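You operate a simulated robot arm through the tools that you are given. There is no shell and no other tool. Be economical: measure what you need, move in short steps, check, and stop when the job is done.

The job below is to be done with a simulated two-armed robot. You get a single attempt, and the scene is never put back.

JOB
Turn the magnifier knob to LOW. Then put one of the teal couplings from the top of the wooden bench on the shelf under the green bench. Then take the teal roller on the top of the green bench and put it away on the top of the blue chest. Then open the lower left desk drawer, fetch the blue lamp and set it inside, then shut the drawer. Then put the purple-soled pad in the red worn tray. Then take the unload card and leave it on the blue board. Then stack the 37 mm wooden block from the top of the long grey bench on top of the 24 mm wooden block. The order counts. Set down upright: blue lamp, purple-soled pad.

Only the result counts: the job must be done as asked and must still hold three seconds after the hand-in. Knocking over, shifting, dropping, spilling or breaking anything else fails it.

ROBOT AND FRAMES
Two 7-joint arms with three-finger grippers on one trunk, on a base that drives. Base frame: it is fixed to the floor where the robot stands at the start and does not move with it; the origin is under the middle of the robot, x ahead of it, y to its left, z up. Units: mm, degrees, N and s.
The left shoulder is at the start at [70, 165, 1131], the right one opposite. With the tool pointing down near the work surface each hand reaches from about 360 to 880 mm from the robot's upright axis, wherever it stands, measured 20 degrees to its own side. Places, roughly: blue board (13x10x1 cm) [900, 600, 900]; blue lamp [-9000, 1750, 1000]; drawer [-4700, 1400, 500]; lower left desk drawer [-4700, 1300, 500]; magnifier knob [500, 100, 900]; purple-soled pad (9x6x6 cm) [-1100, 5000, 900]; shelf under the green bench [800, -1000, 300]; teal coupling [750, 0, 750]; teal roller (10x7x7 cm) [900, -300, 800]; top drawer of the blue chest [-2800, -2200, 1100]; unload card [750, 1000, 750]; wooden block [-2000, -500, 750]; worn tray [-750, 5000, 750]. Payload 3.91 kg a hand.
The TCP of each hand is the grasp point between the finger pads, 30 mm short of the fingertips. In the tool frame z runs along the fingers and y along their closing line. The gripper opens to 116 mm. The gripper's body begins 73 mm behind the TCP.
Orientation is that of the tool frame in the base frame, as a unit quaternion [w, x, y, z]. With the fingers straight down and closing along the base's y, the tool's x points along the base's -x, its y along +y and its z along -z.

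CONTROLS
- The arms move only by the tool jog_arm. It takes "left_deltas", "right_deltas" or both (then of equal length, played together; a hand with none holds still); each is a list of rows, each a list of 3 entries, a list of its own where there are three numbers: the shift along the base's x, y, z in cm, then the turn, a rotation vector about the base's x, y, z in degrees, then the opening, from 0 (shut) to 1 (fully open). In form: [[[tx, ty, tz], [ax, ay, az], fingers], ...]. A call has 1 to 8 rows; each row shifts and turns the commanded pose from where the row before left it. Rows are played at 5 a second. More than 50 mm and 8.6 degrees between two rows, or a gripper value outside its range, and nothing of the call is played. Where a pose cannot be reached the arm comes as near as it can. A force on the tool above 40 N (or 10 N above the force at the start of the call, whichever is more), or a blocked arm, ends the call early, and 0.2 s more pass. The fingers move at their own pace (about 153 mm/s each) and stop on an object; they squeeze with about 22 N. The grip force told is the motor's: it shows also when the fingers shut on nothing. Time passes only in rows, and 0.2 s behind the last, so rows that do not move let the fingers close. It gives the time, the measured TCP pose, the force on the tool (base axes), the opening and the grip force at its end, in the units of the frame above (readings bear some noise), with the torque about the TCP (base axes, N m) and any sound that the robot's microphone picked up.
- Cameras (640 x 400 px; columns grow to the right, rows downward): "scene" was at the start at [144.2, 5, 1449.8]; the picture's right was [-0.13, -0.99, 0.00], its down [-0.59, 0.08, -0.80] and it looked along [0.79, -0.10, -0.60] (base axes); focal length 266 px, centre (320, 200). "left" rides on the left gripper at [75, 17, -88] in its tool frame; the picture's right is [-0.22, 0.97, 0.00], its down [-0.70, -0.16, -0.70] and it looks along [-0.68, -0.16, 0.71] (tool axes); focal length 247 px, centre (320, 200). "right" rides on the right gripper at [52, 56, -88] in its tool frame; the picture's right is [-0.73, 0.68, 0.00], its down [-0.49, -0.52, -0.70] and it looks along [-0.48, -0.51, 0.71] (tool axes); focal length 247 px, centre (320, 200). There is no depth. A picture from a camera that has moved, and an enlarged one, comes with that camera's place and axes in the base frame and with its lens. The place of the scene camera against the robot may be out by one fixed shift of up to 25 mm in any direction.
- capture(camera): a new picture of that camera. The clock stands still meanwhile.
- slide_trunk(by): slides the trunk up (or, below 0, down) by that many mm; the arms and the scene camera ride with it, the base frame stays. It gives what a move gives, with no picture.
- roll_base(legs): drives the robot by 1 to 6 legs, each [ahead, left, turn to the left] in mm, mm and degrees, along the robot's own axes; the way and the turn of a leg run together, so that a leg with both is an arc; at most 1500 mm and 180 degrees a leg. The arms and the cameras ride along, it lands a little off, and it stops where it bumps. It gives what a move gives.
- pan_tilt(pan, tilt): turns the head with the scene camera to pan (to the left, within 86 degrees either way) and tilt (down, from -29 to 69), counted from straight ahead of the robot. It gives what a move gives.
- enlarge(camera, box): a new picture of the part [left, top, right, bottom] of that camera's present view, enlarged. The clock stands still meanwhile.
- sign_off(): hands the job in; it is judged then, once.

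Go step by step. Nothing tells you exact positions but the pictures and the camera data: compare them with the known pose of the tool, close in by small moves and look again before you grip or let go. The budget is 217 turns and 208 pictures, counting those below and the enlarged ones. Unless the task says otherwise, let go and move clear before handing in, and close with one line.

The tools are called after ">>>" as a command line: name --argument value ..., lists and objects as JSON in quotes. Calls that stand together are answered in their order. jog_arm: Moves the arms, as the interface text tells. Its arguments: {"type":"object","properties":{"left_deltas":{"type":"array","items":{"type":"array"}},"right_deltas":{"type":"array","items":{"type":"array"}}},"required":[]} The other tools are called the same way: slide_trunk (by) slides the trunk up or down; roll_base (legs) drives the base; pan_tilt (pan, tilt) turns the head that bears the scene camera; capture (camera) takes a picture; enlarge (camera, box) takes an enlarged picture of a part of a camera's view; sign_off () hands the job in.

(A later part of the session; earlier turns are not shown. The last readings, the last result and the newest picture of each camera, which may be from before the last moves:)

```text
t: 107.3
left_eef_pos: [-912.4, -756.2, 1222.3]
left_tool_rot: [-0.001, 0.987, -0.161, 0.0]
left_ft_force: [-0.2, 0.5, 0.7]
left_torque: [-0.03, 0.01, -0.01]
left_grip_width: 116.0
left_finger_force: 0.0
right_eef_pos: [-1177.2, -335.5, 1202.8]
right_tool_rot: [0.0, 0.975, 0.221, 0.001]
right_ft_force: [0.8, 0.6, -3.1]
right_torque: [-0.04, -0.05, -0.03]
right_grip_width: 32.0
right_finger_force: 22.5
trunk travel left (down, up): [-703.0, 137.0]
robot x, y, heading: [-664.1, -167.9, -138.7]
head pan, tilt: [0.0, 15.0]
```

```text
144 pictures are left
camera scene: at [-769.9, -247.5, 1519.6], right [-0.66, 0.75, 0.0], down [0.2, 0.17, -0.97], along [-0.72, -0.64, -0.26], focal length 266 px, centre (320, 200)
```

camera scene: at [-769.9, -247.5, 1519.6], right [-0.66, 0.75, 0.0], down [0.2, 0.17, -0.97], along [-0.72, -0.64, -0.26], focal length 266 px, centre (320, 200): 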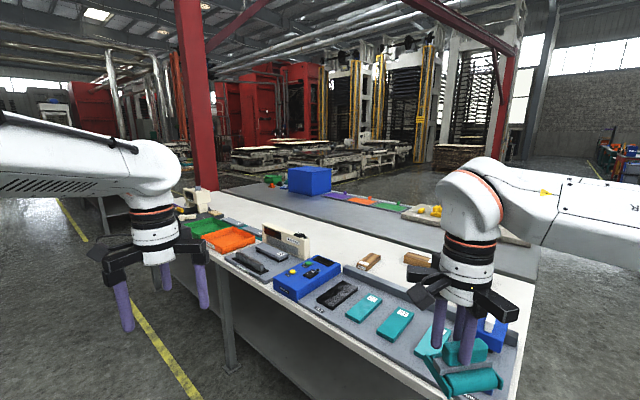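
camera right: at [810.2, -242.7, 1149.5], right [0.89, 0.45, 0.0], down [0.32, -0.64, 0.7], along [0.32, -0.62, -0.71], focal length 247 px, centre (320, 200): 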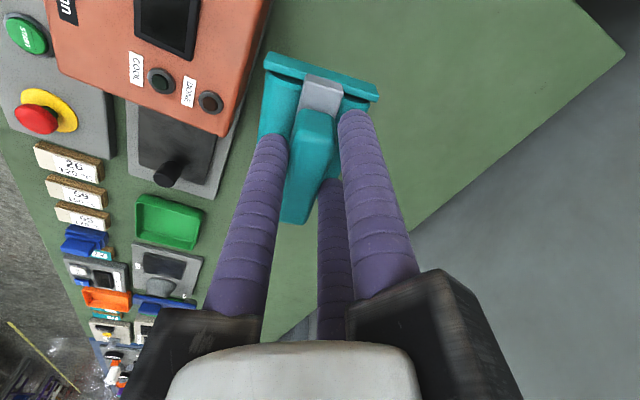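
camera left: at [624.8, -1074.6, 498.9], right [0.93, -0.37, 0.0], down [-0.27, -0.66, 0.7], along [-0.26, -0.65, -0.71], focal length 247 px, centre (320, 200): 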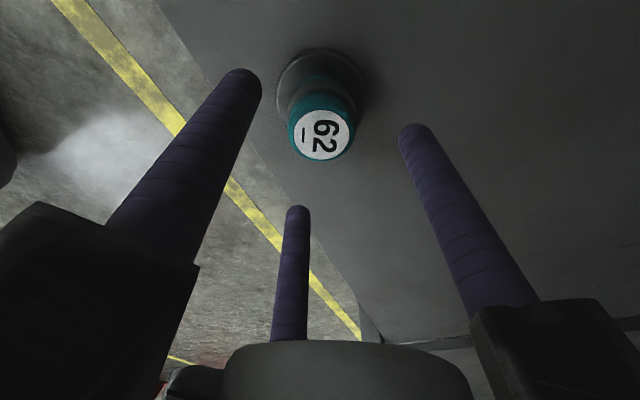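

I see the long grey bench, and behind it a blue box which is probably the blue chest. I'll look around to find the way to it.

>>> enlarge --camera "scene" --box '[180, 130, 460, 270]'

>>> pan_tilt --pan 45 --tilt 15

>>> capture --camera "scene"

>>> pan_tilt --pan -60 --tilt 20

>>> capture --camera "scene"

```text
2.29 times, centred on (320, 200) of scene
camera zoom: at [-769.9, -247.5, 1519.6], right [-0.66, 0.75, 0.0], down [0.2, 0.17, -0.97], along [-0.72, -0.64, -0.26], focal length 609 px, centre (320, 200)
```

zoom: 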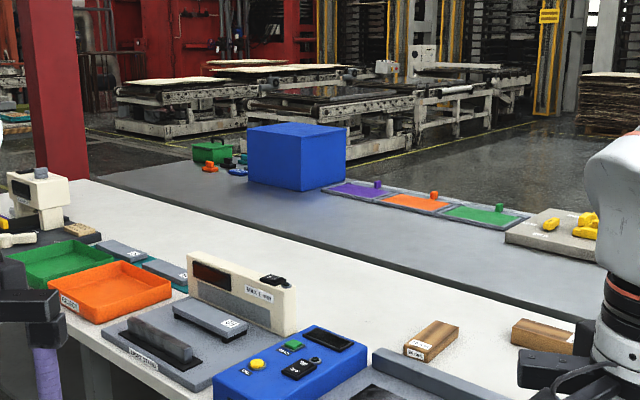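

```text
t: 108.4
left_eef_pos: [-910.6, -756.1, 1222.1]
left_tool_rot: [0.001, 0.987, -0.16, 0.001]
left_ft_force: [0.3, 0.3, 0.0]
left_torque: [0.01, -0.02, 0.02]
left_grip_width: 115.9
left_finger_force: 0.1
right_eef_pos: [-1176.3, -335.4, 1202.3]
right_tool_rot: [0.0, 0.975, 0.221, 0.0]
right_ft_force: [0.1, -0.1, -2.2]
right_torque: [-0.01, -0.02, -0.02]
right_grip_width: 32.3
right_finger_force: 21.8
trunk travel left (down, up): [-703.0, 137.0]
robot x, y, heading: [-665.7, -168.1, -138.5]
head pan, tilt: [45.0, 15.0]
```

```text
142 pictures are left
camera scene: at [-705.8, -278.9, 1519.7], right [-1.0, 0.06, 0.0], down [0.02, 0.26, -0.97], along [-0.06, -0.96, -0.26], focal length 266 px, centre (320, 200)
```

scene: 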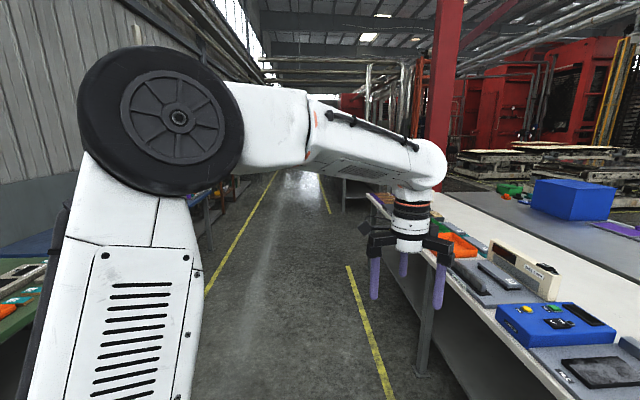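

```text
t: 110.3
left_eef_pos: [-911.2, -756.0, 1221.8]
left_tool_rot: [0.0, 0.987, -0.16, 0.0]
left_ft_force: [0.2, 0.3, -0.1]
left_torque: [0.01, 0.0, 0.03]
left_grip_width: 116.3
left_finger_force: 0.0
right_eef_pos: [-1176.1, -336.7, 1203.8]
right_tool_rot: [0.0, 0.975, 0.221, 0.0]
right_ft_force: [0.3, -0.4, -2.8]
right_torque: [-0.03, -0.02, -0.03]
right_grip_width: 32.1
right_finger_force: 22.0
trunk travel left (down, up): [-703.0, 137.0]
robot x, y, heading: [-672.1, -170.2, -138.3]
head pan, tilt: [-60.0, 20.0]
```

```text
141 pictures are left
camera scene: at [-788.1, -156.1, 1511.5], right [0.32, 0.95, 0.0], down [0.32, -0.11, -0.94], along [-0.89, 0.3, -0.34], focal length 266 px, centre (320, 200)
```

scene: 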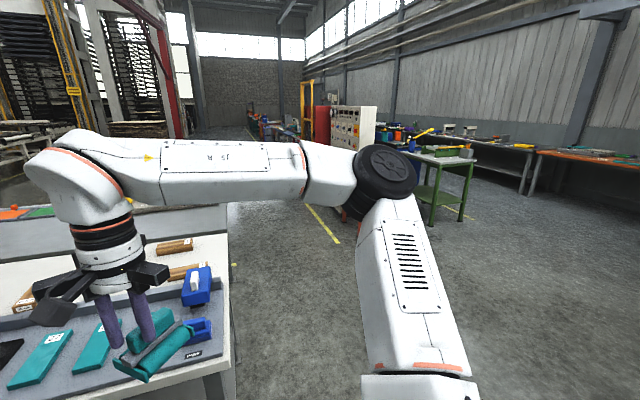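

The blue chest sits on the grey bench that backs onto the white one, so I'll drive round the +y end to its far side.

>>> roll_base --legs '[[-464, -524, 0], [0, 0, -41.5], [1400, 0, 0]]'

>>> pan_tilt --pan 35 --tilt 20

>>> capture --camera "scene"

```text
t: 122.6
left_eef_pos: [-2626.5, 275.5, 1222.5]
left_tool_rot: [0.001, 0.866, -0.5, -0.001]
left_ft_force: [-0.2, 1.2, -0.3]
left_torque: [0.01, 0.0, -0.02]
left_grip_width: 116.2
left_finger_force: 0.1
right_eef_pos: [-2546.3, 765.4, 1203.3]
right_tool_rot: [0.001, 0.99, -0.139, 0.001]
right_ft_force: [0.5, 0.0, -3.3]
right_torque: [-0.04, 0.05, 0.02]
right_grip_width: 31.8
right_finger_force: 21.8
trunk travel left (down, up): [-703.0, 137.0]
robot x, y, heading: [-2054.2, 556.2, 180.2]
head pan, tilt: [-60.0, 20.0]
```

```text
t: 124.3
left_eef_pos: [-2625.5, 276.5, 1222.0]
left_tool_rot: [0.0, 0.866, -0.5, 0.0]
left_ft_force: [-0.1, 0.1, 0.0]
left_torque: [-0.02, 0.0, 0.03]
left_grip_width: 115.8
left_finger_force: 0.0
right_eef_pos: [-2546.2, 766.3, 1203.7]
right_tool_rot: [0.0, 0.99, -0.139, 0.0]
right_ft_force: [-0.5, -0.5, -3.4]
right_torque: [-0.06, 0.02, 0.0]
right_grip_width: 31.8
right_finger_force: 22.1
trunk travel left (down, up): [-703.0, 137.0]
robot x, y, heading: [-2057.5, 555.6, 180.0]
head pan, tilt: [35.0, 20.0]
```

```text
140 pictures are left
camera scene: at [-2174.7, 518.5, 1511.5], right [-0.57, 0.82, 0.0], down [0.28, 0.2, -0.94], along [-0.77, -0.54, -0.34], focal length 266 px, centre (320, 200)
```

scene: 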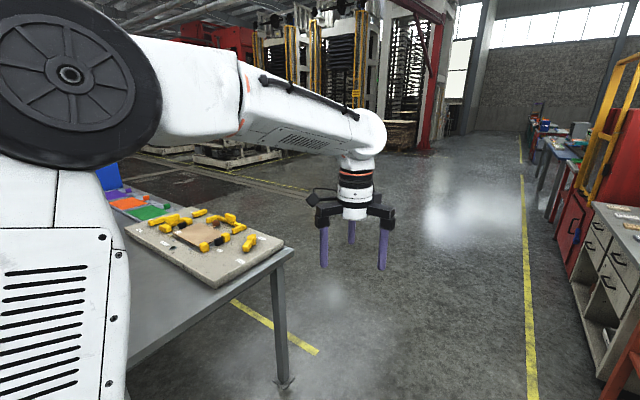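

>>> roll_base --legs '[[1500, 0, 0], [200, 0, 0], [0, 0, 90], [1500, 0, 0], [600, 0, 0]]'

>>> pan_tilt --pan 60 --tilt 20

>>> capture --camera "scene"

```text
t: 147.0
left_eef_pos: [-3330.7, -2076.6, 1222.8]
left_tool_rot: [0.0, 0.957, 0.291, 0.001]
left_ft_force: [-0.3, -0.3, -0.2]
left_torque: [0.01, 0.03, -0.01]
left_grip_width: 116.2
left_finger_force: 0.1
right_eef_pos: [-3824.7, -2029.9, 1204.2]
right_tool_rot: [0.0, 0.778, 0.629, 0.0]
right_ft_force: [-0.8, 0.6, -2.4]
right_torque: [0.01, -0.03, 0.0]
right_grip_width: 31.1
right_finger_force: 22.0
trunk travel left (down, up): [-703.0, 137.0]
robot x, y, heading: [-3650.2, -1528.9, -86.0]
head pan, tilt: [35.0, 20.0]
```

```text
t: 147.9
left_eef_pos: [-3330.4, -2076.7, 1221.6]
left_tool_rot: [0.001, 0.957, 0.291, 0.0]
left_ft_force: [0.1, 0.3, 0.0]
left_torque: [-0.02, -0.03, -0.02]
left_grip_width: 116.1
left_finger_force: 0.0
right_eef_pos: [-3823.8, -2030.4, 1203.4]
right_tool_rot: [-0.001, 0.777, 0.629, 0.001]
right_ft_force: [-0.2, -0.5, -3.2]
right_torque: [0.0, -0.04, 0.02]
right_grip_width: 31.3
right_finger_force: 22.3
trunk travel left (down, up): [-703.0, 137.0]
robot x, y, heading: [-3646.2, -1525.8, -85.8]
head pan, tilt: [60.0, 20.0]
```

```text
139 pictures are left
camera scene: at [-3553.0, -1601.6, 1511.6], right [-0.44, -0.9, 0.0], down [-0.31, 0.15, -0.94], along [0.84, -0.42, -0.34], focal length 266 px, centre (320, 200)
```

scene: 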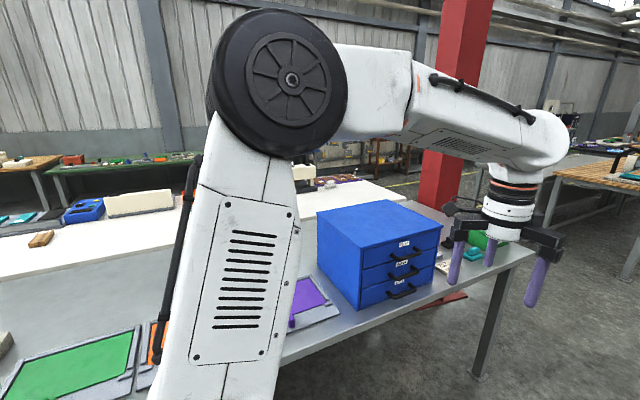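

The blue chest with its drawers is here, with its top centred near (−2860, −2180) at z≈1115. I'll raise the trunk, line up facing it and bring the right hand over its top.

>>> slide_trunk --by 130

>>> roll_base --legs '[[450, 0, 0], [0, 0, 86]]'

>>> pan_tilt --pan -10 --tilt 40

>>> capture --camera "scene"

>>> capture --camera "right"

```text
t: 149.4
left_eef_pos: [-3329.4, -2077.8, 1351.1]
left_tool_rot: [0.0, 0.957, 0.291, -0.001]
left_ft_force: [0.2, 0.1, -0.2]
left_torque: [0.03, 0.0, 0.0]
left_grip_width: 116.0
left_finger_force: 0.0
right_eef_pos: [-3824.7, -2029.2, 1332.4]
right_tool_rot: [-0.001, 0.778, 0.629, 0.0]
right_ft_force: [0.3, -0.4, -2.5]
right_torque: [-0.02, -0.08, 0.02]
right_grip_width: 31.2
right_finger_force: 21.8
trunk travel left (down, up): [-833.0, 7.0]
robot x, y, heading: [-3648.3, -1524.9, -86.1]
head pan, tilt: [60.0, 20.0]
```

```text
t: 155.7
left_eef_pos: [-3044.3, -1682.3, 1352.2]
left_tool_rot: [0.001, 0.505, 0.863, 0.0]
left_ft_force: [0.1, 0.5, 0.7]
left_torque: [-0.01, 0.0, -0.03]
left_grip_width: 116.1
left_finger_force: 0.1
right_eef_pos: [-3131.5, -2172.3, 1333.1]
right_tool_rot: [0.0, 0.145, 0.989, 0.0]
right_ft_force: [0.1, 0.1, -2.4]
right_torque: [0.05, -0.01, 0.01]
right_grip_width: 30.9
right_finger_force: 21.9
trunk travel left (down, up): [-833.0, 7.0]
robot x, y, heading: [-3616.1, -1954.6, -0.8]
head pan, tilt: [60.0, 20.0]
```

```text
t: 157.2
left_eef_pos: [-3045.8, -1683.5, 1352.3]
left_tool_rot: [0.0, 0.506, 0.862, 0.0]
left_ft_force: [0.2, 0.1, 0.0]
left_torque: [-0.04, 0.01, 0.02]
left_grip_width: 115.7
left_finger_force: 0.0
right_eef_pos: [-3132.4, -2171.4, 1332.3]
right_tool_rot: [0.0, 0.146, 0.989, 0.0]
right_ft_force: [1.1, -0.2, -2.5]
right_torque: [0.03, -0.01, -0.02]
right_grip_width: 30.9
right_finger_force: 21.7
trunk travel left (down, up): [-833.0, 7.0]
robot x, y, heading: [-3622.0, -1953.9, -0.7]
head pan, tilt: [-10.0, 40.0]
```

```text
138 pictures are left
camera scene: at [-3477.7, -1954.8, 1610.1], right [-0.19, -0.98, 0.0], down [-0.63, 0.12, -0.77], along [0.75, -0.14, -0.64], focal length 266 px, centre (320, 200)
```

scene: 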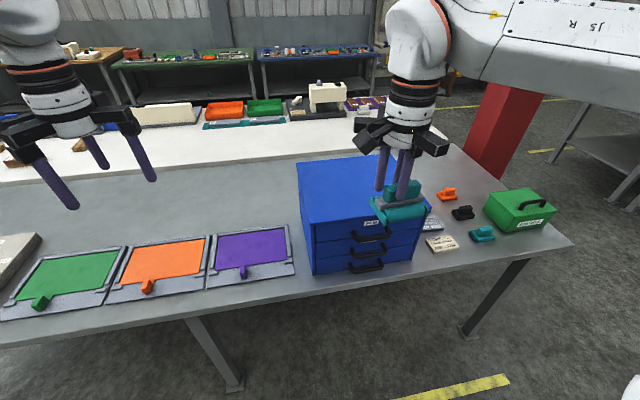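

```text
137 pictures are left
camera right: at [-3166.7, -2103.6, 1421.0], right [0.9, 0.44, 0.0], down [0.31, -0.64, 0.7], along [0.31, -0.63, -0.71], focal length 247 px, centre (320, 200)
```

right: 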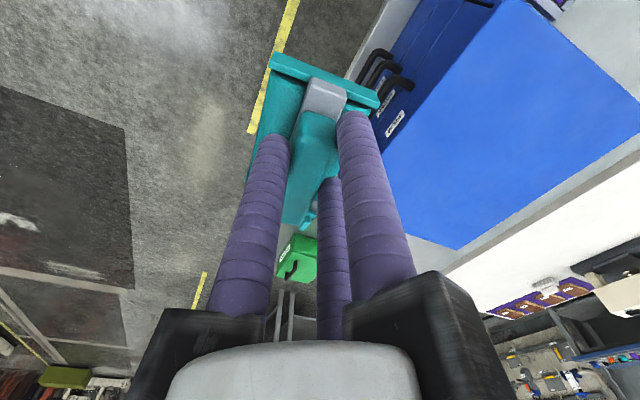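

>>> roll_base --legs '[[200, 0, 0]]'

>>> jog_arm --right_deltas '[[[3.5, 0, -2], [0, 0, 0], 0], [[3.5, -0.5, -2], [0, 0, 0], 0], [[3, -0.5, -2], [0, 0, 0], 0], [[0, 0, -3], [0, 0, 0], 0]]'

>>> capture --camera "right"

>>> capture --camera "scene"

```text
t: 158.8
left_eef_pos: [-2848.9, -1685.6, 1354.3]
left_tool_rot: [0.001, 0.506, 0.862, 0.001]
left_ft_force: [0.1, 0.0, -0.3]
left_torque: [0.03, -0.05, 0.01]
left_grip_width: 116.0
left_finger_force: 0.1
right_eef_pos: [-2937.1, -2174.9, 1334.5]
right_tool_rot: [0.002, 0.146, 0.989, 0.001]
right_ft_force: [0.1, 0.0, -2.1]
right_torque: [0.07, -0.06, 0.02]
right_grip_width: 30.9
right_finger_force: 22.3
trunk travel left (down, up): [-833.0, 7.0]
robot x, y, heading: [-3424.1, -1959.2, -1.0]
head pan, tilt: [-10.0, 40.0]
```

```text
t: 159.8
left_eef_pos: [-2845.0, -1686.8, 1352.6]
left_tool_rot: [0.001, 0.505, 0.863, 0.001]
left_ft_force: [0.3, 0.0, 0.0]
left_torque: [-0.01, 0.01, 0.0]
left_grip_width: 116.0
left_finger_force: 0.1
right_eef_pos: [-2834.7, -2187.6, 1242.4]
right_tool_rot: [0.0, 0.147, 0.989, 0.0]
right_ft_force: [0.2, 0.5, -3.1]
right_torque: [0.09, 0.01, 0.0]
right_grip_width: 31.0
right_finger_force: 22.6
trunk travel left (down, up): [-833.0, 7.0]
robot x, y, heading: [-3416.8, -1957.3, -0.9]
head pan, tilt: [-10.0, 40.0]
```

```text
136 pictures are left
camera right: at [-2869.6, -2120.6, 1330.1], right [0.9, 0.44, 0.0], down [0.31, -0.64, 0.7], along [0.31, -0.63, -0.71], focal length 247 px, centre (320, 200)
```

right: 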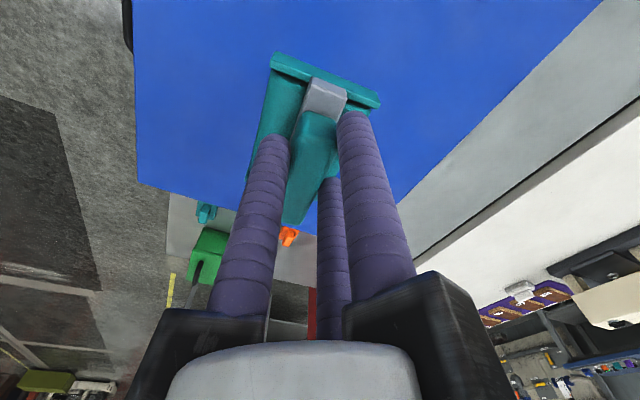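

```text
135 pictures are left
camera scene: at [-3278.2, -1958.9, 1610.1], right [-0.19, -0.98, 0.0], down [-0.63, 0.12, -0.77], along [0.75, -0.14, -0.64], focal length 266 px, centre (320, 200)
```

scene: 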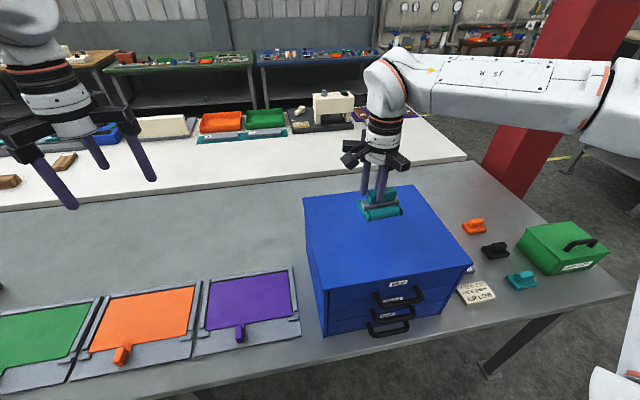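

>>> jog_arm --right_deltas '[[[0, 0, -3], [0, 0, 0], 0], [[0, 0, -1.5], [0, 0, 0], 0], [[0, 0, -1], [0, 0, 0], 0], [[0, 0, -0.5], [0, 0, 0], 0]]'

>>> enlarge --camera "scene" --box '[300, 130, 480, 340]'

```text
t: 160.8
left_eef_pos: [-2844.9, -1686.3, 1352.4]
left_tool_rot: [0.0, 0.506, 0.863, 0.001]
left_ft_force: [0.5, 0.3, 0.0]
left_torque: [0.0, 0.04, 0.01]
left_grip_width: 116.2
left_finger_force: 0.0
right_eef_pos: [-2833.9, -2186.9, 1183.4]
right_tool_rot: [0.0, 0.147, 0.989, 0.0]
right_ft_force: [0.3, 0.5, -2.4]
right_torque: [0.07, 0.0, -0.03]
right_grip_width: 30.5
right_finger_force: 22.2
trunk travel left (down, up): [-833.0, 7.0]
robot x, y, heading: [-3422.9, -1956.8, -0.6]
head pan, tilt: [-10.0, 40.0]
```

```text
1.90 times, centred on (390, 235) of scene
camera zoom: at [-3278.2, -1958.0, 1610.1], right [-0.19, -0.98, 0.0], down [-0.63, 0.12, -0.77], along [0.75, -0.14, -0.64], focal length 508 px, centre (187, 133)
```

zoom: 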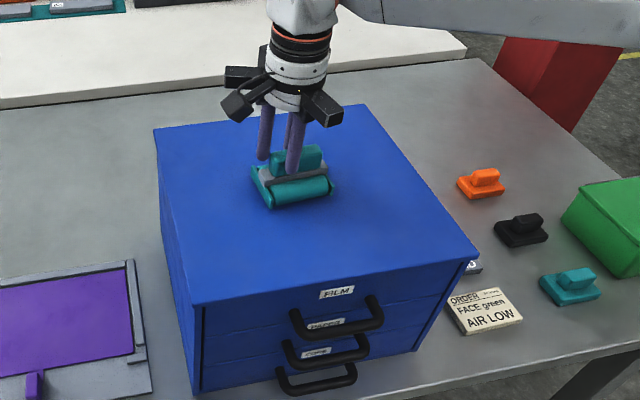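

>>> jog_arm --right_deltas '[[[0, 0, -0.5], [0, 0, 0], 0], [[0, 0, -0.4], [0, 0, 0], 0], [[0, 0, -0.3], [0, 0, 0], 0]]'

```text
t: 161.6
left_eef_pos: [-2847.2, -1684.2, 1354.0]
left_tool_rot: [0.001, 0.506, 0.862, 0.0]
left_ft_force: [1.0, 0.1, 0.5]
left_torque: [0.0, 0.07, 0.0]
left_grip_width: 116.2
left_finger_force: 0.1
right_eef_pos: [-2835.2, -2184.7, 1172.8]
right_tool_rot: [0.002, 0.144, 0.99, 0.001]
right_ft_force: [0.3, 1.2, 18.6]
right_torque: [-0.25, 0.13, 0.38]
right_grip_width: 31.1
right_finger_force: 22.0
trunk travel left (down, up): [-833.0, 7.0]
robot x, y, heading: [-3421.2, -1957.3, -0.6]
head pan, tilt: [-10.0, 40.0]
```

Contact. I'll release gently and rise.

>>> jog_arm --right_deltas '[[[0, 0, 0.2], [0, 0, 0], 0], [[0, 0, 0], [0, 0, 0], 0.3], [[0, 0, 0], [0, 0, 0], 0.6], [[0, 0, 1], [0, 0, 0], 0.6], [[0, 0, 4], [0, 0, 0], 0.6], [[0, 0, 4.5], [0, 0, 0], 0.6], [[0, 0, 4.5], [0, 0, 0], 0.6]]'

>>> enlarge --camera "scene" --box '[300, 130, 480, 340]'

```text
t: 163.2
left_eef_pos: [-2846.7, -1683.5, 1352.7]
left_tool_rot: [0.001, 0.506, 0.863, -0.001]
left_ft_force: [0.7, 0.1, 1.0]
left_torque: [-0.02, -0.01, 0.05]
left_grip_width: 116.0
left_finger_force: 0.0
right_eef_pos: [-2835.5, -2182.4, 1315.5]
right_tool_rot: [0.0, 0.146, 0.989, 0.0]
right_ft_force: [1.2, -0.6, 0.8]
right_torque: [-0.02, -0.02, 0.02]
right_grip_width: 69.7
right_finger_force: 0.0
trunk travel left (down, up): [-833.0, 7.0]
robot x, y, heading: [-3418.0, -1958.3, -0.6]
head pan, tilt: [-10.0, 40.0]
```

```text
1.90 times, centred on (390, 235) of scene
camera zoom: at [-3280.0, -1956.9, 1610.1], right [-0.19, -0.98, 0.0], down [-0.63, 0.12, -0.77], along [0.75, -0.14, -0.64], focal length 508 px, centre (187, 133)
```

zoom: 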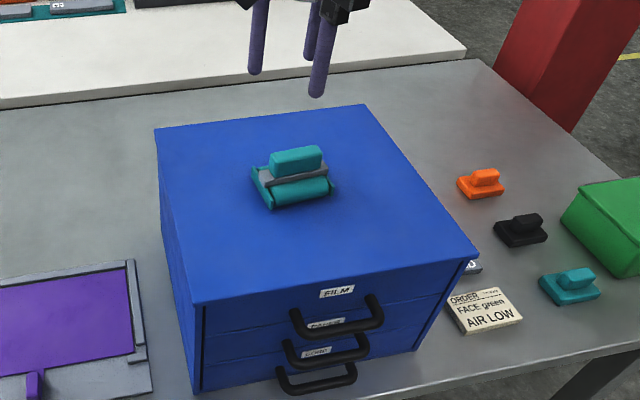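

The roller rests on the chest. Next is the desk with the drawers near (−4700, 1300); I'll drive there facing +y.

>>> roll_base --legs '[[-450, 0, 0], [0, 0, 90.6], [1500, 0, 0], [500, 750, 0]]'

>>> slide_trunk --by -170

>>> pan_tilt --pan 0 --tilt 25

>>> capture --camera "scene"

```text
t: 181.1
left_eef_pos: [-4841.3, 654.8, 1352.4]
left_tool_rot: [0.0, -0.261, 0.965, 0.002]
left_ft_force: [-0.5, 0.8, 0.0]
left_torque: [-0.04, 0.03, 0.0]
left_grip_width: 116.0
left_finger_force: 0.0
right_eef_pos: [-4345.8, 674.5, 1315.1]
right_tool_rot: [0.0, -0.604, 0.797, 0.0]
right_ft_force: [-0.3, -0.5, -0.7]
right_torque: [-0.01, 0.02, -0.01]
right_grip_width: 69.4
right_finger_force: 0.1
trunk travel left (down, up): [-833.0, 7.0]
robot x, y, heading: [-4564.7, 82.8, 90.0]
head pan, tilt: [-10.0, 40.0]
```

```text
t: 183.1
left_eef_pos: [-4842.9, 656.0, 1183.3]
left_tool_rot: [0.001, -0.261, 0.965, 0.0]
left_ft_force: [-0.7, -0.1, 0.9]
left_torque: [0.01, 0.04, 0.0]
left_grip_width: 116.2
left_finger_force: 0.1
right_eef_pos: [-4346.5, 675.1, 1143.5]
right_tool_rot: [0.0, -0.604, 0.797, 0.001]
right_ft_force: [0.1, -0.7, 0.0]
right_torque: [-0.02, -0.01, 0.01]
right_grip_width: 69.5
right_finger_force: 0.0
trunk travel left (down, up): [-663.0, 177.0]
robot x, y, heading: [-4561.4, 84.9, 90.1]
head pan, tilt: [-10.0, 40.0]
```

```text
t: 183.8
left_eef_pos: [-4842.6, 654.8, 1183.2]
left_tool_rot: [0.001, -0.261, 0.965, 0.001]
left_ft_force: [0.6, -1.0, 0.7]
left_torque: [0.0, -0.01, -0.02]
left_grip_width: 115.9
left_finger_force: 0.1
right_eef_pos: [-4346.7, 676.7, 1145.8]
right_tool_rot: [0.0, -0.604, 0.797, 0.0]
right_ft_force: [0.2, 0.1, 1.1]
right_torque: [0.01, -0.01, -0.02]
right_grip_width: 69.7
right_finger_force: 0.0
trunk travel left (down, up): [-663.0, 177.0]
robot x, y, heading: [-4564.0, 86.1, 90.1]
head pan, tilt: [0.0, 25.0]
```

```text
132 pictures are left
camera scene: at [-4553.8, 245.2, 1463.4], right [1.0, 0.0, 0.0], down [0.0, -0.42, -0.91], along [0.0, 0.91, -0.42], focal length 266 px, centre (320, 200)
```

scene: 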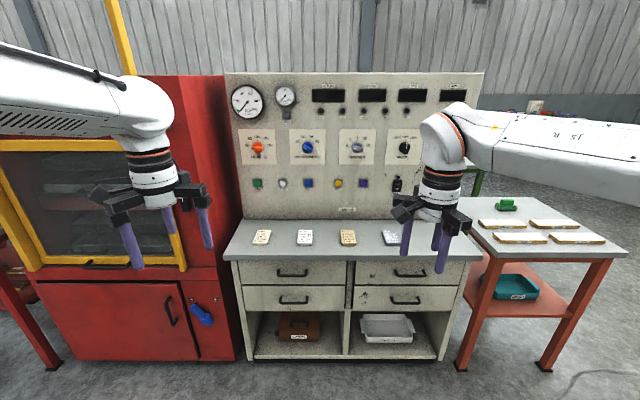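

I see the desk with a 2×2 set of drawers; the lower left handle is near (−4684, 1215, 450). I'll point the left tool forward so it can clamp that bar.

>>> jog_arm --left_deltas '[[[0, 0, 0], [0, 0, 7.5], 1], [[0, 0, 0], [0, 0, 7.5], 1], [[0, 0, 0], [0, 0, 7.5], 1], [[0, 0, 0], [0, 0, 7.5], 1], [[0, 0, 0], [8.2, 0, 0], 1], [[0, 0, 0], [8.2, 0, 0], 1], [[0, 0, 0], [8.2, 0, 0], 1], [[0, 0, 0], [8.2, 0, 0], 1]]'

>>> jog_arm --left_deltas '[[[0, 0, 0], [8.2, 0, 0], 1], [[0, 0, 0], [8.2, 0, 0], 1], [[0, 0, 0], [8.2, 0, 0], 1], [[0, 0, 0], [8.2, 0, 0], 1], [[0, 0, 0], [8.2, 0, 0], 1], [[0, 0, 0], [8.2, 0, 0], 1], [[0, 0, 0], [8, 0, 0], 1]]'

```text
t: 185.6
left_eef_pos: [-4878.8, 691.5, 1167.0]
left_tool_rot: [0.163, -0.493, 0.823, 0.231]
left_ft_force: [-0.1, 0.6, -0.3]
left_torque: [-0.01, 0.0, -0.02]
left_grip_width: 115.7
left_finger_force: 0.1
left hand out of reach, approached as far as the arm can: row 7, 8
right_eef_pos: [-4349.6, 675.3, 1145.4]
right_tool_rot: [0.0, -0.604, 0.797, -0.001]
right_ft_force: [-0.6, 0.1, -0.2]
right_torque: [-0.02, -0.03, -0.03]
right_grip_width: 69.6
right_finger_force: 0.1
trunk travel left (down, up): [-663.0, 177.0]
robot x, y, heading: [-4557.9, 85.4, 90.2]
head pan, tilt: [0.0, 25.0]
```

```text
t: 187.2
left_eef_pos: [-4905.0, 718.6, 1167.0]
left_tool_rot: [0.325, -0.376, 0.67, 0.552]
left_ft_force: [-1.5, -0.3, -0.7]
left_torque: [0.05, 0.01, -0.1]
left_grip_width: 116.1
left_finger_force: 0.0
left hand out of reach, approached as far as the arm can: row 1, 2, 3, 6, 7
right_eef_pos: [-4345.8, 675.5, 1144.9]
right_tool_rot: [0.001, -0.603, 0.797, 0.0]
right_ft_force: [-0.1, 0.1, 0.8]
right_torque: [0.01, 0.07, 0.0]
right_grip_width: 69.5
right_finger_force: 0.1
trunk travel left (down, up): [-663.0, 177.0]
robot x, y, heading: [-4561.3, 87.3, 90.1]
head pan, tilt: [0.0, 25.0]
```

The left tool now points forward, about 10° down, with two fingers above and one below. I'll pull the right hand back, lower the trunk and look at the handle.

>>> jog_arm --right_deltas '[[[0.5, -4, 2], [0, 0, 0], 0.6], [[0.5, -4, 2], [0, 0, 0], 0.6], [[0.5, -4, 2], [0, 0, 0], 0.6], [[0.5, -4, 2], [0, 0, 0], 0.6], [[0.5, -4, 2], [0, 0, 0], 0.6]]'

>>> slide_trunk --by -330

>>> slide_trunk --by -300

>>> capture --camera "left"

>>> capture --camera "scene"

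```text
t: 188.4
left_eef_pos: [-4905.1, 717.6, 1169.9]
left_tool_rot: [0.33, -0.377, 0.667, 0.552]
left_ft_force: [-0.4, -0.5, 0.3]
left_torque: [0.0, -0.01, 0.01]
left_grip_width: 116.0
left_finger_force: 0.0
right_eef_pos: [-4321.9, 472.8, 1246.7]
right_tool_rot: [0.001, -0.604, 0.797, 0.001]
right_ft_force: [0.3, 0.4, -0.1]
right_torque: [0.03, 0.0, 0.0]
right_grip_width: 69.8
right_finger_force: 0.0
trunk travel left (down, up): [-663.0, 177.0]
robot x, y, heading: [-4560.0, 87.2, 90.1]
head pan, tilt: [0.0, 25.0]
```

```text
t: 191.7
left_eef_pos: [-4905.4, 718.9, 839.1]
left_tool_rot: [0.33, -0.378, 0.667, 0.551]
left_ft_force: [1.3, -0.4, -0.6]
left_torque: [0.05, -0.01, 0.01]
left_grip_width: 116.0
left_finger_force: 0.1
right_eef_pos: [-4321.6, 475.9, 915.7]
right_tool_rot: [0.001, -0.604, 0.797, 0.001]
right_ft_force: [-0.3, 0.2, -0.1]
right_torque: [0.0, 0.03, 0.02]
right_grip_width: 69.5
right_finger_force: 0.1
trunk travel left (down, up): [-333.0, 507.0]
robot x, y, heading: [-4556.8, 82.4, 90.4]
head pan, tilt: [0.0, 25.0]
```

```text
t: 194.7
left_eef_pos: [-4903.9, 719.8, 538.6]
left_tool_rot: [0.33, -0.378, 0.667, 0.551]
left_ft_force: [0.3, 0.2, -0.4]
left_torque: [-0.03, 0.01, -0.02]
left_grip_width: 116.0
left_finger_force: 0.0
right_eef_pos: [-4322.8, 475.0, 616.1]
right_tool_rot: [0.0, -0.604, 0.797, 0.001]
right_ft_force: [0.7, 0.4, 0.5]
right_torque: [-0.04, 0.0, 0.0]
right_grip_width: 69.4
right_finger_force: 0.1
trunk travel left (down, up): [-33.0, 807.0]
robot x, y, heading: [-4557.3, 86.5, 90.5]
head pan, tilt: [0.0, 25.0]
```

```text
131 pictures are left
camera left: at [-4959.0, 623.6, 500.8], right [-0.73, 0.14, 0.67], down [0.47, -0.61, 0.64], along [0.49, 0.78, 0.38], focal length 247 px, centre (320, 200)
```

left: 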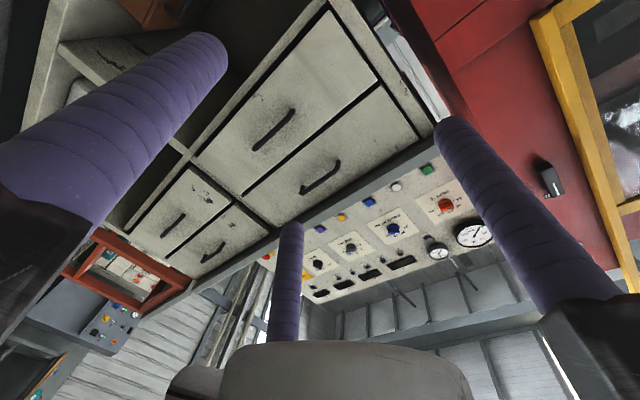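

```text
130 pictures are left
camera scene: at [-4553.9, 245.0, 833.5], right [1.0, 0.0, 0.0], down [0.0, -0.42, -0.91], along [0.0, 0.91, -0.42], focal length 266 px, centre (320, 200)
```

scene: 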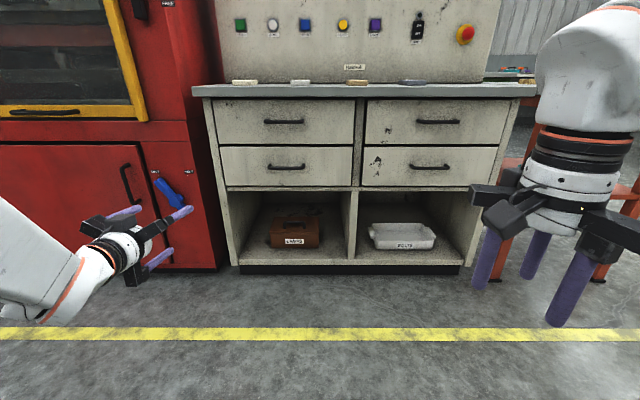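

The two views agree that the handle is at about (−4681, 1142, 543). I'll roll so the hand comes in front of it.

>>> roll_base --legs '[[0, -223, 0], [300, 0, 0]]'

>>> capture --camera "left"

>>> capture --camera "scene"

```text
t: 198.0
left_eef_pos: [-4682.5, 1024.2, 537.6]
left_tool_rot: [0.331, -0.376, 0.668, 0.55]
left_ft_force: [-0.2, 0.3, -0.5]
left_torque: [-0.02, -0.03, -0.02]
left_grip_width: 116.2
left_finger_force: 0.1
right_eef_pos: [-4100.9, 780.0, 617.5]
right_tool_rot: [0.0, -0.602, 0.798, 0.0]
right_ft_force: [0.1, 0.0, 0.0]
right_torque: [0.02, -0.01, -0.01]
right_grip_width: 69.7
right_finger_force: 0.1
trunk travel left (down, up): [-33.0, 807.0]
robot x, y, heading: [-4340.7, 391.8, 90.5]
head pan, tilt: [0.0, 25.0]
```

```text
129 pictures are left
camera left: at [-4737.1, 929.3, 500.7], right [-0.73, 0.14, 0.67], down [0.47, -0.61, 0.64], along [0.49, 0.78, 0.38], focal length 247 px, centre (320, 200)
```

left: 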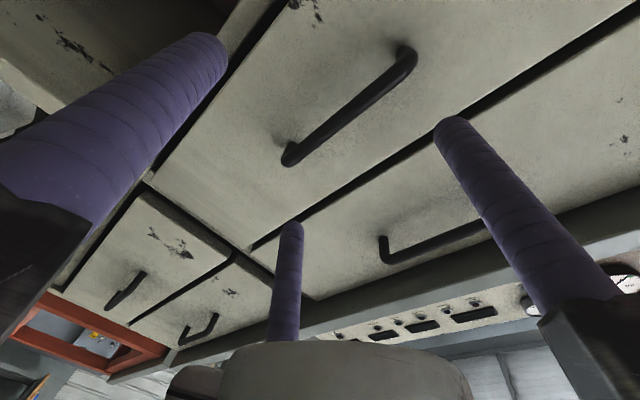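

```text
128 pictures are left
camera scene: at [-4332.8, 549.9, 833.5], right [1.0, 0.0, 0.0], down [0.0, -0.42, -0.91], along [0.0, 0.91, -0.42], focal length 266 px, centre (320, 200)
```

scene: 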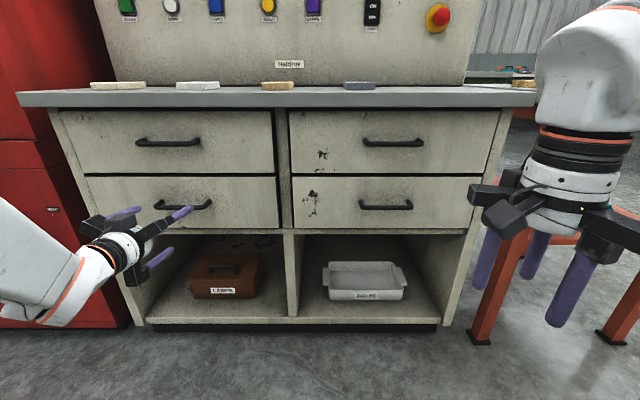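

>>> jog_arm --left_deltas '[[[0, 2.5, 0.4], [0, 0, 0], 0.6], [[0, 2.5, 0.4], [0, 0, 0], 0.6], [[0, 0, 0], [0, 0, 0], 0.6]]'

>>> capture --camera "left"

>>> enlarge --camera "scene" --box '[60, 150, 260, 290]'

```text
t: 198.8
left_eef_pos: [-4682.9, 1072.3, 547.7]
left_tool_rot: [0.331, -0.377, 0.667, 0.55]
left_ft_force: [0.0, 0.1, -0.3]
left_torque: [0.01, -0.03, -0.01]
left_grip_width: 69.4
left_finger_force: 0.0
right_eef_pos: [-4099.9, 780.4, 615.9]
right_tool_rot: [0.001, -0.603, 0.798, 0.0]
right_ft_force: [-0.3, 0.3, 0.0]
right_torque: [-0.01, -0.01, -0.02]
right_grip_width: 69.5
right_finger_force: 0.1
trunk travel left (down, up): [-33.0, 807.0]
robot x, y, heading: [-4337.1, 388.0, 90.1]
head pan, tilt: [0.0, 25.0]
```

```text
127 pictures are left
camera left: at [-4737.5, 978.0, 510.6], right [-0.73, 0.14, 0.67], down [0.47, -0.61, 0.64], along [0.49, 0.78, 0.38], focal length 247 px, centre (320, 200)
```

left: 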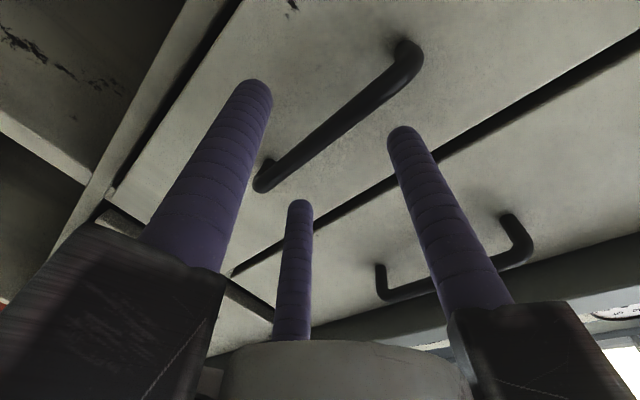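

```text
2.86 times, centred on (160, 220) of scene
camera zoom: at [-4332.8, 550.0, 833.5], right [1.0, 0.0, 0.0], down [0.0, -0.42, -0.91], along [0.0, 0.91, -0.42], focal length 761 px, centre (777, 143)
```

zoom: 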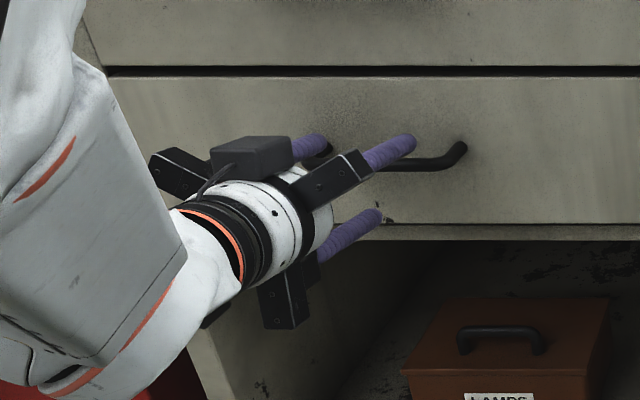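

>>> jog_arm --left_deltas '[[[0, 2.5, 0], [0, 0, 0], 0.6], [[0, 0, 0], [0, 0, 0], 0.6]]'

>>> capture --camera "left"

>>> enlarge --camera "scene" --box '[100, 170, 240, 250]'

```text
t: 199.4
left_eef_pos: [-4683.5, 1097.8, 548.3]
left_tool_rot: [0.329, -0.377, 0.668, 0.551]
left_ft_force: [0.1, 0.8, -0.1]
left_torque: [-0.01, -0.01, 0.0]
left_grip_width: 69.5
left_finger_force: 0.1
right_eef_pos: [-4099.9, 778.9, 615.4]
right_tool_rot: [0.001, -0.603, 0.798, 0.001]
right_ft_force: [-0.5, -0.2, -0.3]
right_torque: [-0.01, 0.01, 0.01]
right_grip_width: 69.9
right_finger_force: 0.1
trunk travel left (down, up): [-33.0, 807.0]
robot x, y, heading: [-4341.9, 387.4, 90.1]
head pan, tilt: [0.0, 25.0]
```

```text
125 pictures are left
camera left: at [-4738.5, 1002.2, 509.9], right [-0.73, 0.14, 0.67], down [0.47, -0.61, 0.64], along [0.49, 0.78, 0.38], focal length 247 px, centre (320, 200)
```

left: 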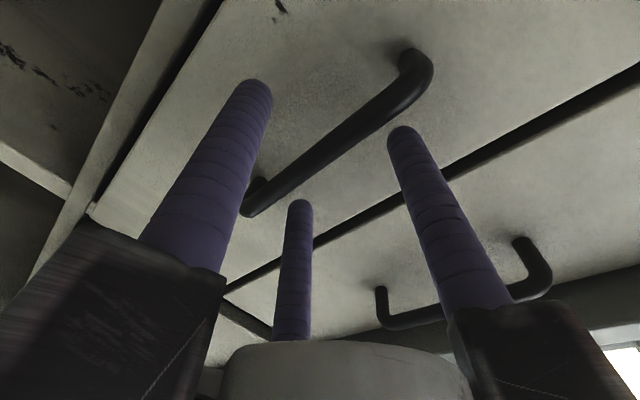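

```text
4.57 times, centred on (170, 210) of scene
camera zoom: at [-4332.8, 550.0, 833.5], right [1.0, 0.0, 0.0], down [0.0, -0.42, -0.91], along [0.0, 0.91, -0.42], focal length 1218 px, centre (1006, 154)
```

zoom: 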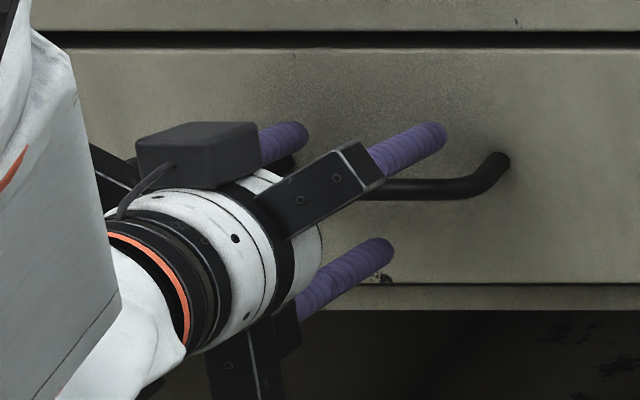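

>>> jog_arm --left_deltas '[[[0, 1.0, 0], [0, 0, 0], 0.6], [[0, 0, 0], [0, 0, 0], 0.4], [[0, 0, 0], [0, 0, 0], 0.2], [[0, 0, 0], [0, 0, 0], 0], [[0, 0, 0], [0, 0, 0], 0]]'

>>> capture --camera "left"

>>> enlarge --camera "scene" --box '[100, 170, 240, 250]'

```text
t: 200.6
left_eef_pos: [-4683.9, 1106.9, 544.9]
left_tool_rot: [0.33, -0.377, 0.669, 0.549]
left_ft_force: [1.8, -5.3, -11.2]
left_torque: [-0.08, 0.21, 0.15]
left_grip_width: 20.8
left_finger_force: 44.9
right_eef_pos: [-4101.1, 780.7, 615.7]
right_tool_rot: [0.0, -0.602, 0.798, 0.0]
right_ft_force: [0.7, -0.7, -0.1]
right_torque: [0.0, 0.0, 0.02]
right_grip_width: 69.7
right_finger_force: 0.1
trunk travel left (down, up): [-33.0, 807.0]
robot x, y, heading: [-4339.3, 387.9, 89.9]
head pan, tilt: [0.0, 25.0]
```

```text
123 pictures are left
camera left: at [-4738.2, 1012.2, 508.1], right [-0.73, 0.14, 0.66], down [0.47, -0.61, 0.64], along [0.49, 0.78, 0.38], focal length 247 px, centre (320, 200)
```

left: 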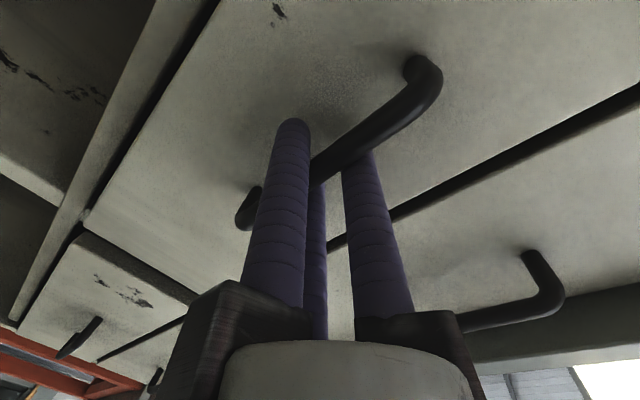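

```text
4.57 times, centred on (170, 210) of scene
camera zoom: at [-4333.2, 550.4, 833.2], right [1.0, 0.0, 0.0], down [0.0, -0.42, -0.91], along [0.0, 0.91, -0.42], focal length 1218 px, centre (1006, 154)
```

zoom: 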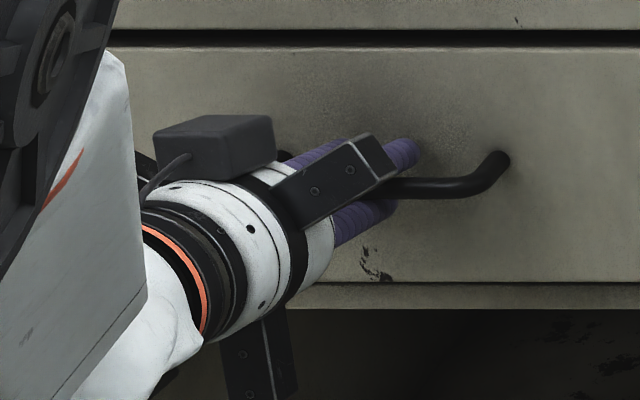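

The bar is clamped. I'll pull the drawer open by rolling straight back.

>>> roll_base --legs '[[-120, 0, 0]]'

>>> capture --camera "scene"

```text
t: 201.9
left_eef_pos: [-4683.8, 986.6, 545.6]
left_tool_rot: [0.33, -0.377, 0.669, 0.549]
left_ft_force: [12.3, 0.6, -18.4]
left_torque: [-0.01, -0.03, -0.55]
left_grip_width: 20.4
left_finger_force: 45.4
right_eef_pos: [-4101.1, 659.9, 615.6]
right_tool_rot: [0.001, -0.604, 0.797, 0.0]
right_ft_force: [0.2, 0.2, 0.8]
right_torque: [0.02, 0.03, -0.01]
right_grip_width: 69.6
right_finger_force: 0.0
trunk travel left (down, up): [-33.0, 807.0]
robot x, y, heading: [-4341.4, 265.7, 90.2]
head pan, tilt: [0.0, 25.0]
```

```text
121 pictures are left
camera scene: at [-4332.9, 429.8, 833.1], right [1.0, 0.0, 0.0], down [0.0, -0.42, -0.91], along [0.0, 0.91, -0.42], focal length 266 px, centre (320, 200)
```

scene: 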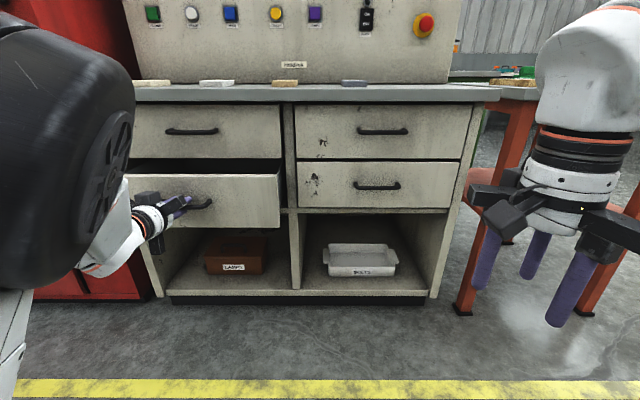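

The drawer is opening well. I'll pull farther.

>>> roll_base --legs '[[-130, 0, 0]]'

>>> capture --camera "scene"

```text
t: 203.2
left_eef_pos: [-4683.9, 852.0, 544.6]
left_tool_rot: [0.329, -0.378, 0.669, 0.549]
left_ft_force: [4.8, 1.3, -10.8]
left_torque: [-0.02, 0.05, -0.54]
left_grip_width: 20.5
left_finger_force: 44.6
right_eef_pos: [-4100.3, 527.3, 614.6]
right_tool_rot: [0.0, -0.604, 0.797, -0.001]
right_ft_force: [1.0, 0.4, -0.8]
right_torque: [0.02, 0.02, 0.02]
right_grip_width: 69.6
right_finger_force: 0.0
trunk travel left (down, up): [-33.0, 807.0]
robot x, y, heading: [-4339.9, 138.9, 90.7]
head pan, tilt: [0.0, 25.0]
```

```text
120 pictures are left
camera scene: at [-4332.5, 296.1, 833.3], right [1.0, 0.01, 0.0], down [0.0, -0.42, -0.91], along [0.0, 0.91, -0.42], focal length 266 px, centre (320, 200)
```

scene: 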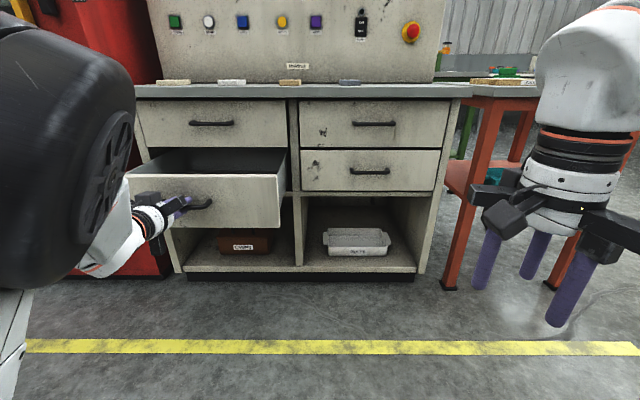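

Open by about 255 mm. I'll release the bar, back off and look inside from above.

>>> jog_arm --left_deltas '[[[0, 0, 0], [0, 0, 0], 0.3], [[0, 0, 0], [0, 0, 0], 0.6], [[0, 0, 0], [0, 0, 0], 0.6]]'

>>> roll_base --legs '[[-150, 0, 0]]'

>>> slide_trunk --by 400

>>> slide_trunk --by 300

>>> pan_tilt --pan 20 --tilt 45

>>> capture --camera "scene"

```text
t: 204.0
left_eef_pos: [-4684.5, 850.3, 547.1]
left_tool_rot: [0.33, -0.377, 0.669, 0.549]
left_ft_force: [0.4, 0.3, 0.6]
left_torque: [-0.01, 0.05, 0.0]
left_grip_width: 69.7
left_finger_force: 0.1
right_eef_pos: [-4101.2, 525.1, 616.3]
right_tool_rot: [0.001, -0.605, 0.796, 0.001]
right_ft_force: [-0.5, 0.6, 0.5]
right_torque: [0.0, -0.01, -0.02]
right_grip_width: 69.8
right_finger_force: 0.1
trunk travel left (down, up): [-33.0, 807.0]
robot x, y, heading: [-4339.4, 135.5, 90.3]
head pan, tilt: [0.0, 25.0]
```

```text
t: 205.4
left_eef_pos: [-4682.8, 701.7, 545.8]
left_tool_rot: [0.33, -0.377, 0.669, 0.55]
left_ft_force: [-0.1, 0.7, -0.2]
left_torque: [-0.01, 0.0, 0.02]
left_grip_width: 69.8
left_finger_force: 0.0
right_eef_pos: [-4100.0, 377.9, 617.0]
right_tool_rot: [0.0, -0.605, 0.796, 0.001]
right_ft_force: [0.1, 0.1, -0.1]
right_torque: [-0.03, 0.02, 0.0]
right_grip_width: 69.6
right_finger_force: 0.0
trunk travel left (down, up): [-33.0, 807.0]
robot x, y, heading: [-4337.2, -11.5, 90.2]
head pan, tilt: [0.0, 25.0]
```

```text
t: 209.2
left_eef_pos: [-4682.0, 701.7, 945.7]
left_tool_rot: [0.33, -0.377, 0.669, 0.549]
left_ft_force: [-0.1, 0.6, -0.1]
left_torque: [-0.02, -0.03, 0.0]
left_grip_width: 69.8
left_finger_force: 0.2
right_eef_pos: [-4100.5, 376.0, 1016.2]
right_tool_rot: [0.0, -0.605, 0.796, 0.0]
right_ft_force: [-0.5, -0.5, -0.1]
right_torque: [0.0, -0.01, 0.01]
right_grip_width: 69.2
right_finger_force: 0.1
trunk travel left (down, up): [-433.0, 407.0]
robot x, y, heading: [-4338.5, -10.2, 90.4]
head pan, tilt: [0.0, 25.0]
```

```text
t: 212.2
left_eef_pos: [-4682.2, 702.2, 1247.6]
left_tool_rot: [0.33, -0.377, 0.669, 0.549]
left_ft_force: [-0.1, -0.1, 0.1]
left_torque: [-0.03, -0.03, 0.05]
left_grip_width: 69.6
left_finger_force: 0.0
right_eef_pos: [-4100.0, 377.4, 1316.3]
right_tool_rot: [0.0, -0.604, 0.797, 0.0]
right_ft_force: [0.6, 0.6, 0.0]
right_torque: [-0.02, 0.03, 0.01]
right_grip_width: 69.6
right_finger_force: 0.1
trunk travel left (down, up): [-733.0, 107.0]
robot x, y, heading: [-4337.2, -10.5, 90.5]
head pan, tilt: [0.0, 25.0]
```

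```text
t: 213.0
left_eef_pos: [-4682.9, 702.2, 1246.4]
left_tool_rot: [0.33, -0.377, 0.669, 0.549]
left_ft_force: [0.2, -0.2, 0.0]
left_torque: [-0.01, -0.01, 0.04]
left_grip_width: 70.0
left_finger_force: 0.0
right_eef_pos: [-4100.4, 375.9, 1316.8]
right_tool_rot: [0.001, -0.604, 0.797, 0.0]
right_ft_force: [0.9, 0.0, -0.1]
right_torque: [-0.03, -0.03, 0.0]
right_grip_width: 69.5
right_finger_force: 0.1
trunk travel left (down, up): [-733.0, 107.0]
robot x, y, heading: [-4338.0, -11.4, 90.5]
head pan, tilt: [20.0, 45.0]
```

```text
119 pictures are left
camera scene: at [-4359.2, 130.1, 1503.0], right [0.94, 0.35, 0.0], down [0.24, -0.66, -0.71], along [-0.25, 0.66, -0.71], focal length 266 px, centre (320, 200)
```

scene: 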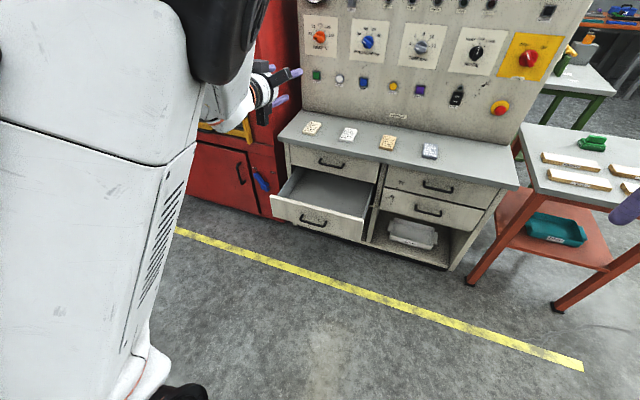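

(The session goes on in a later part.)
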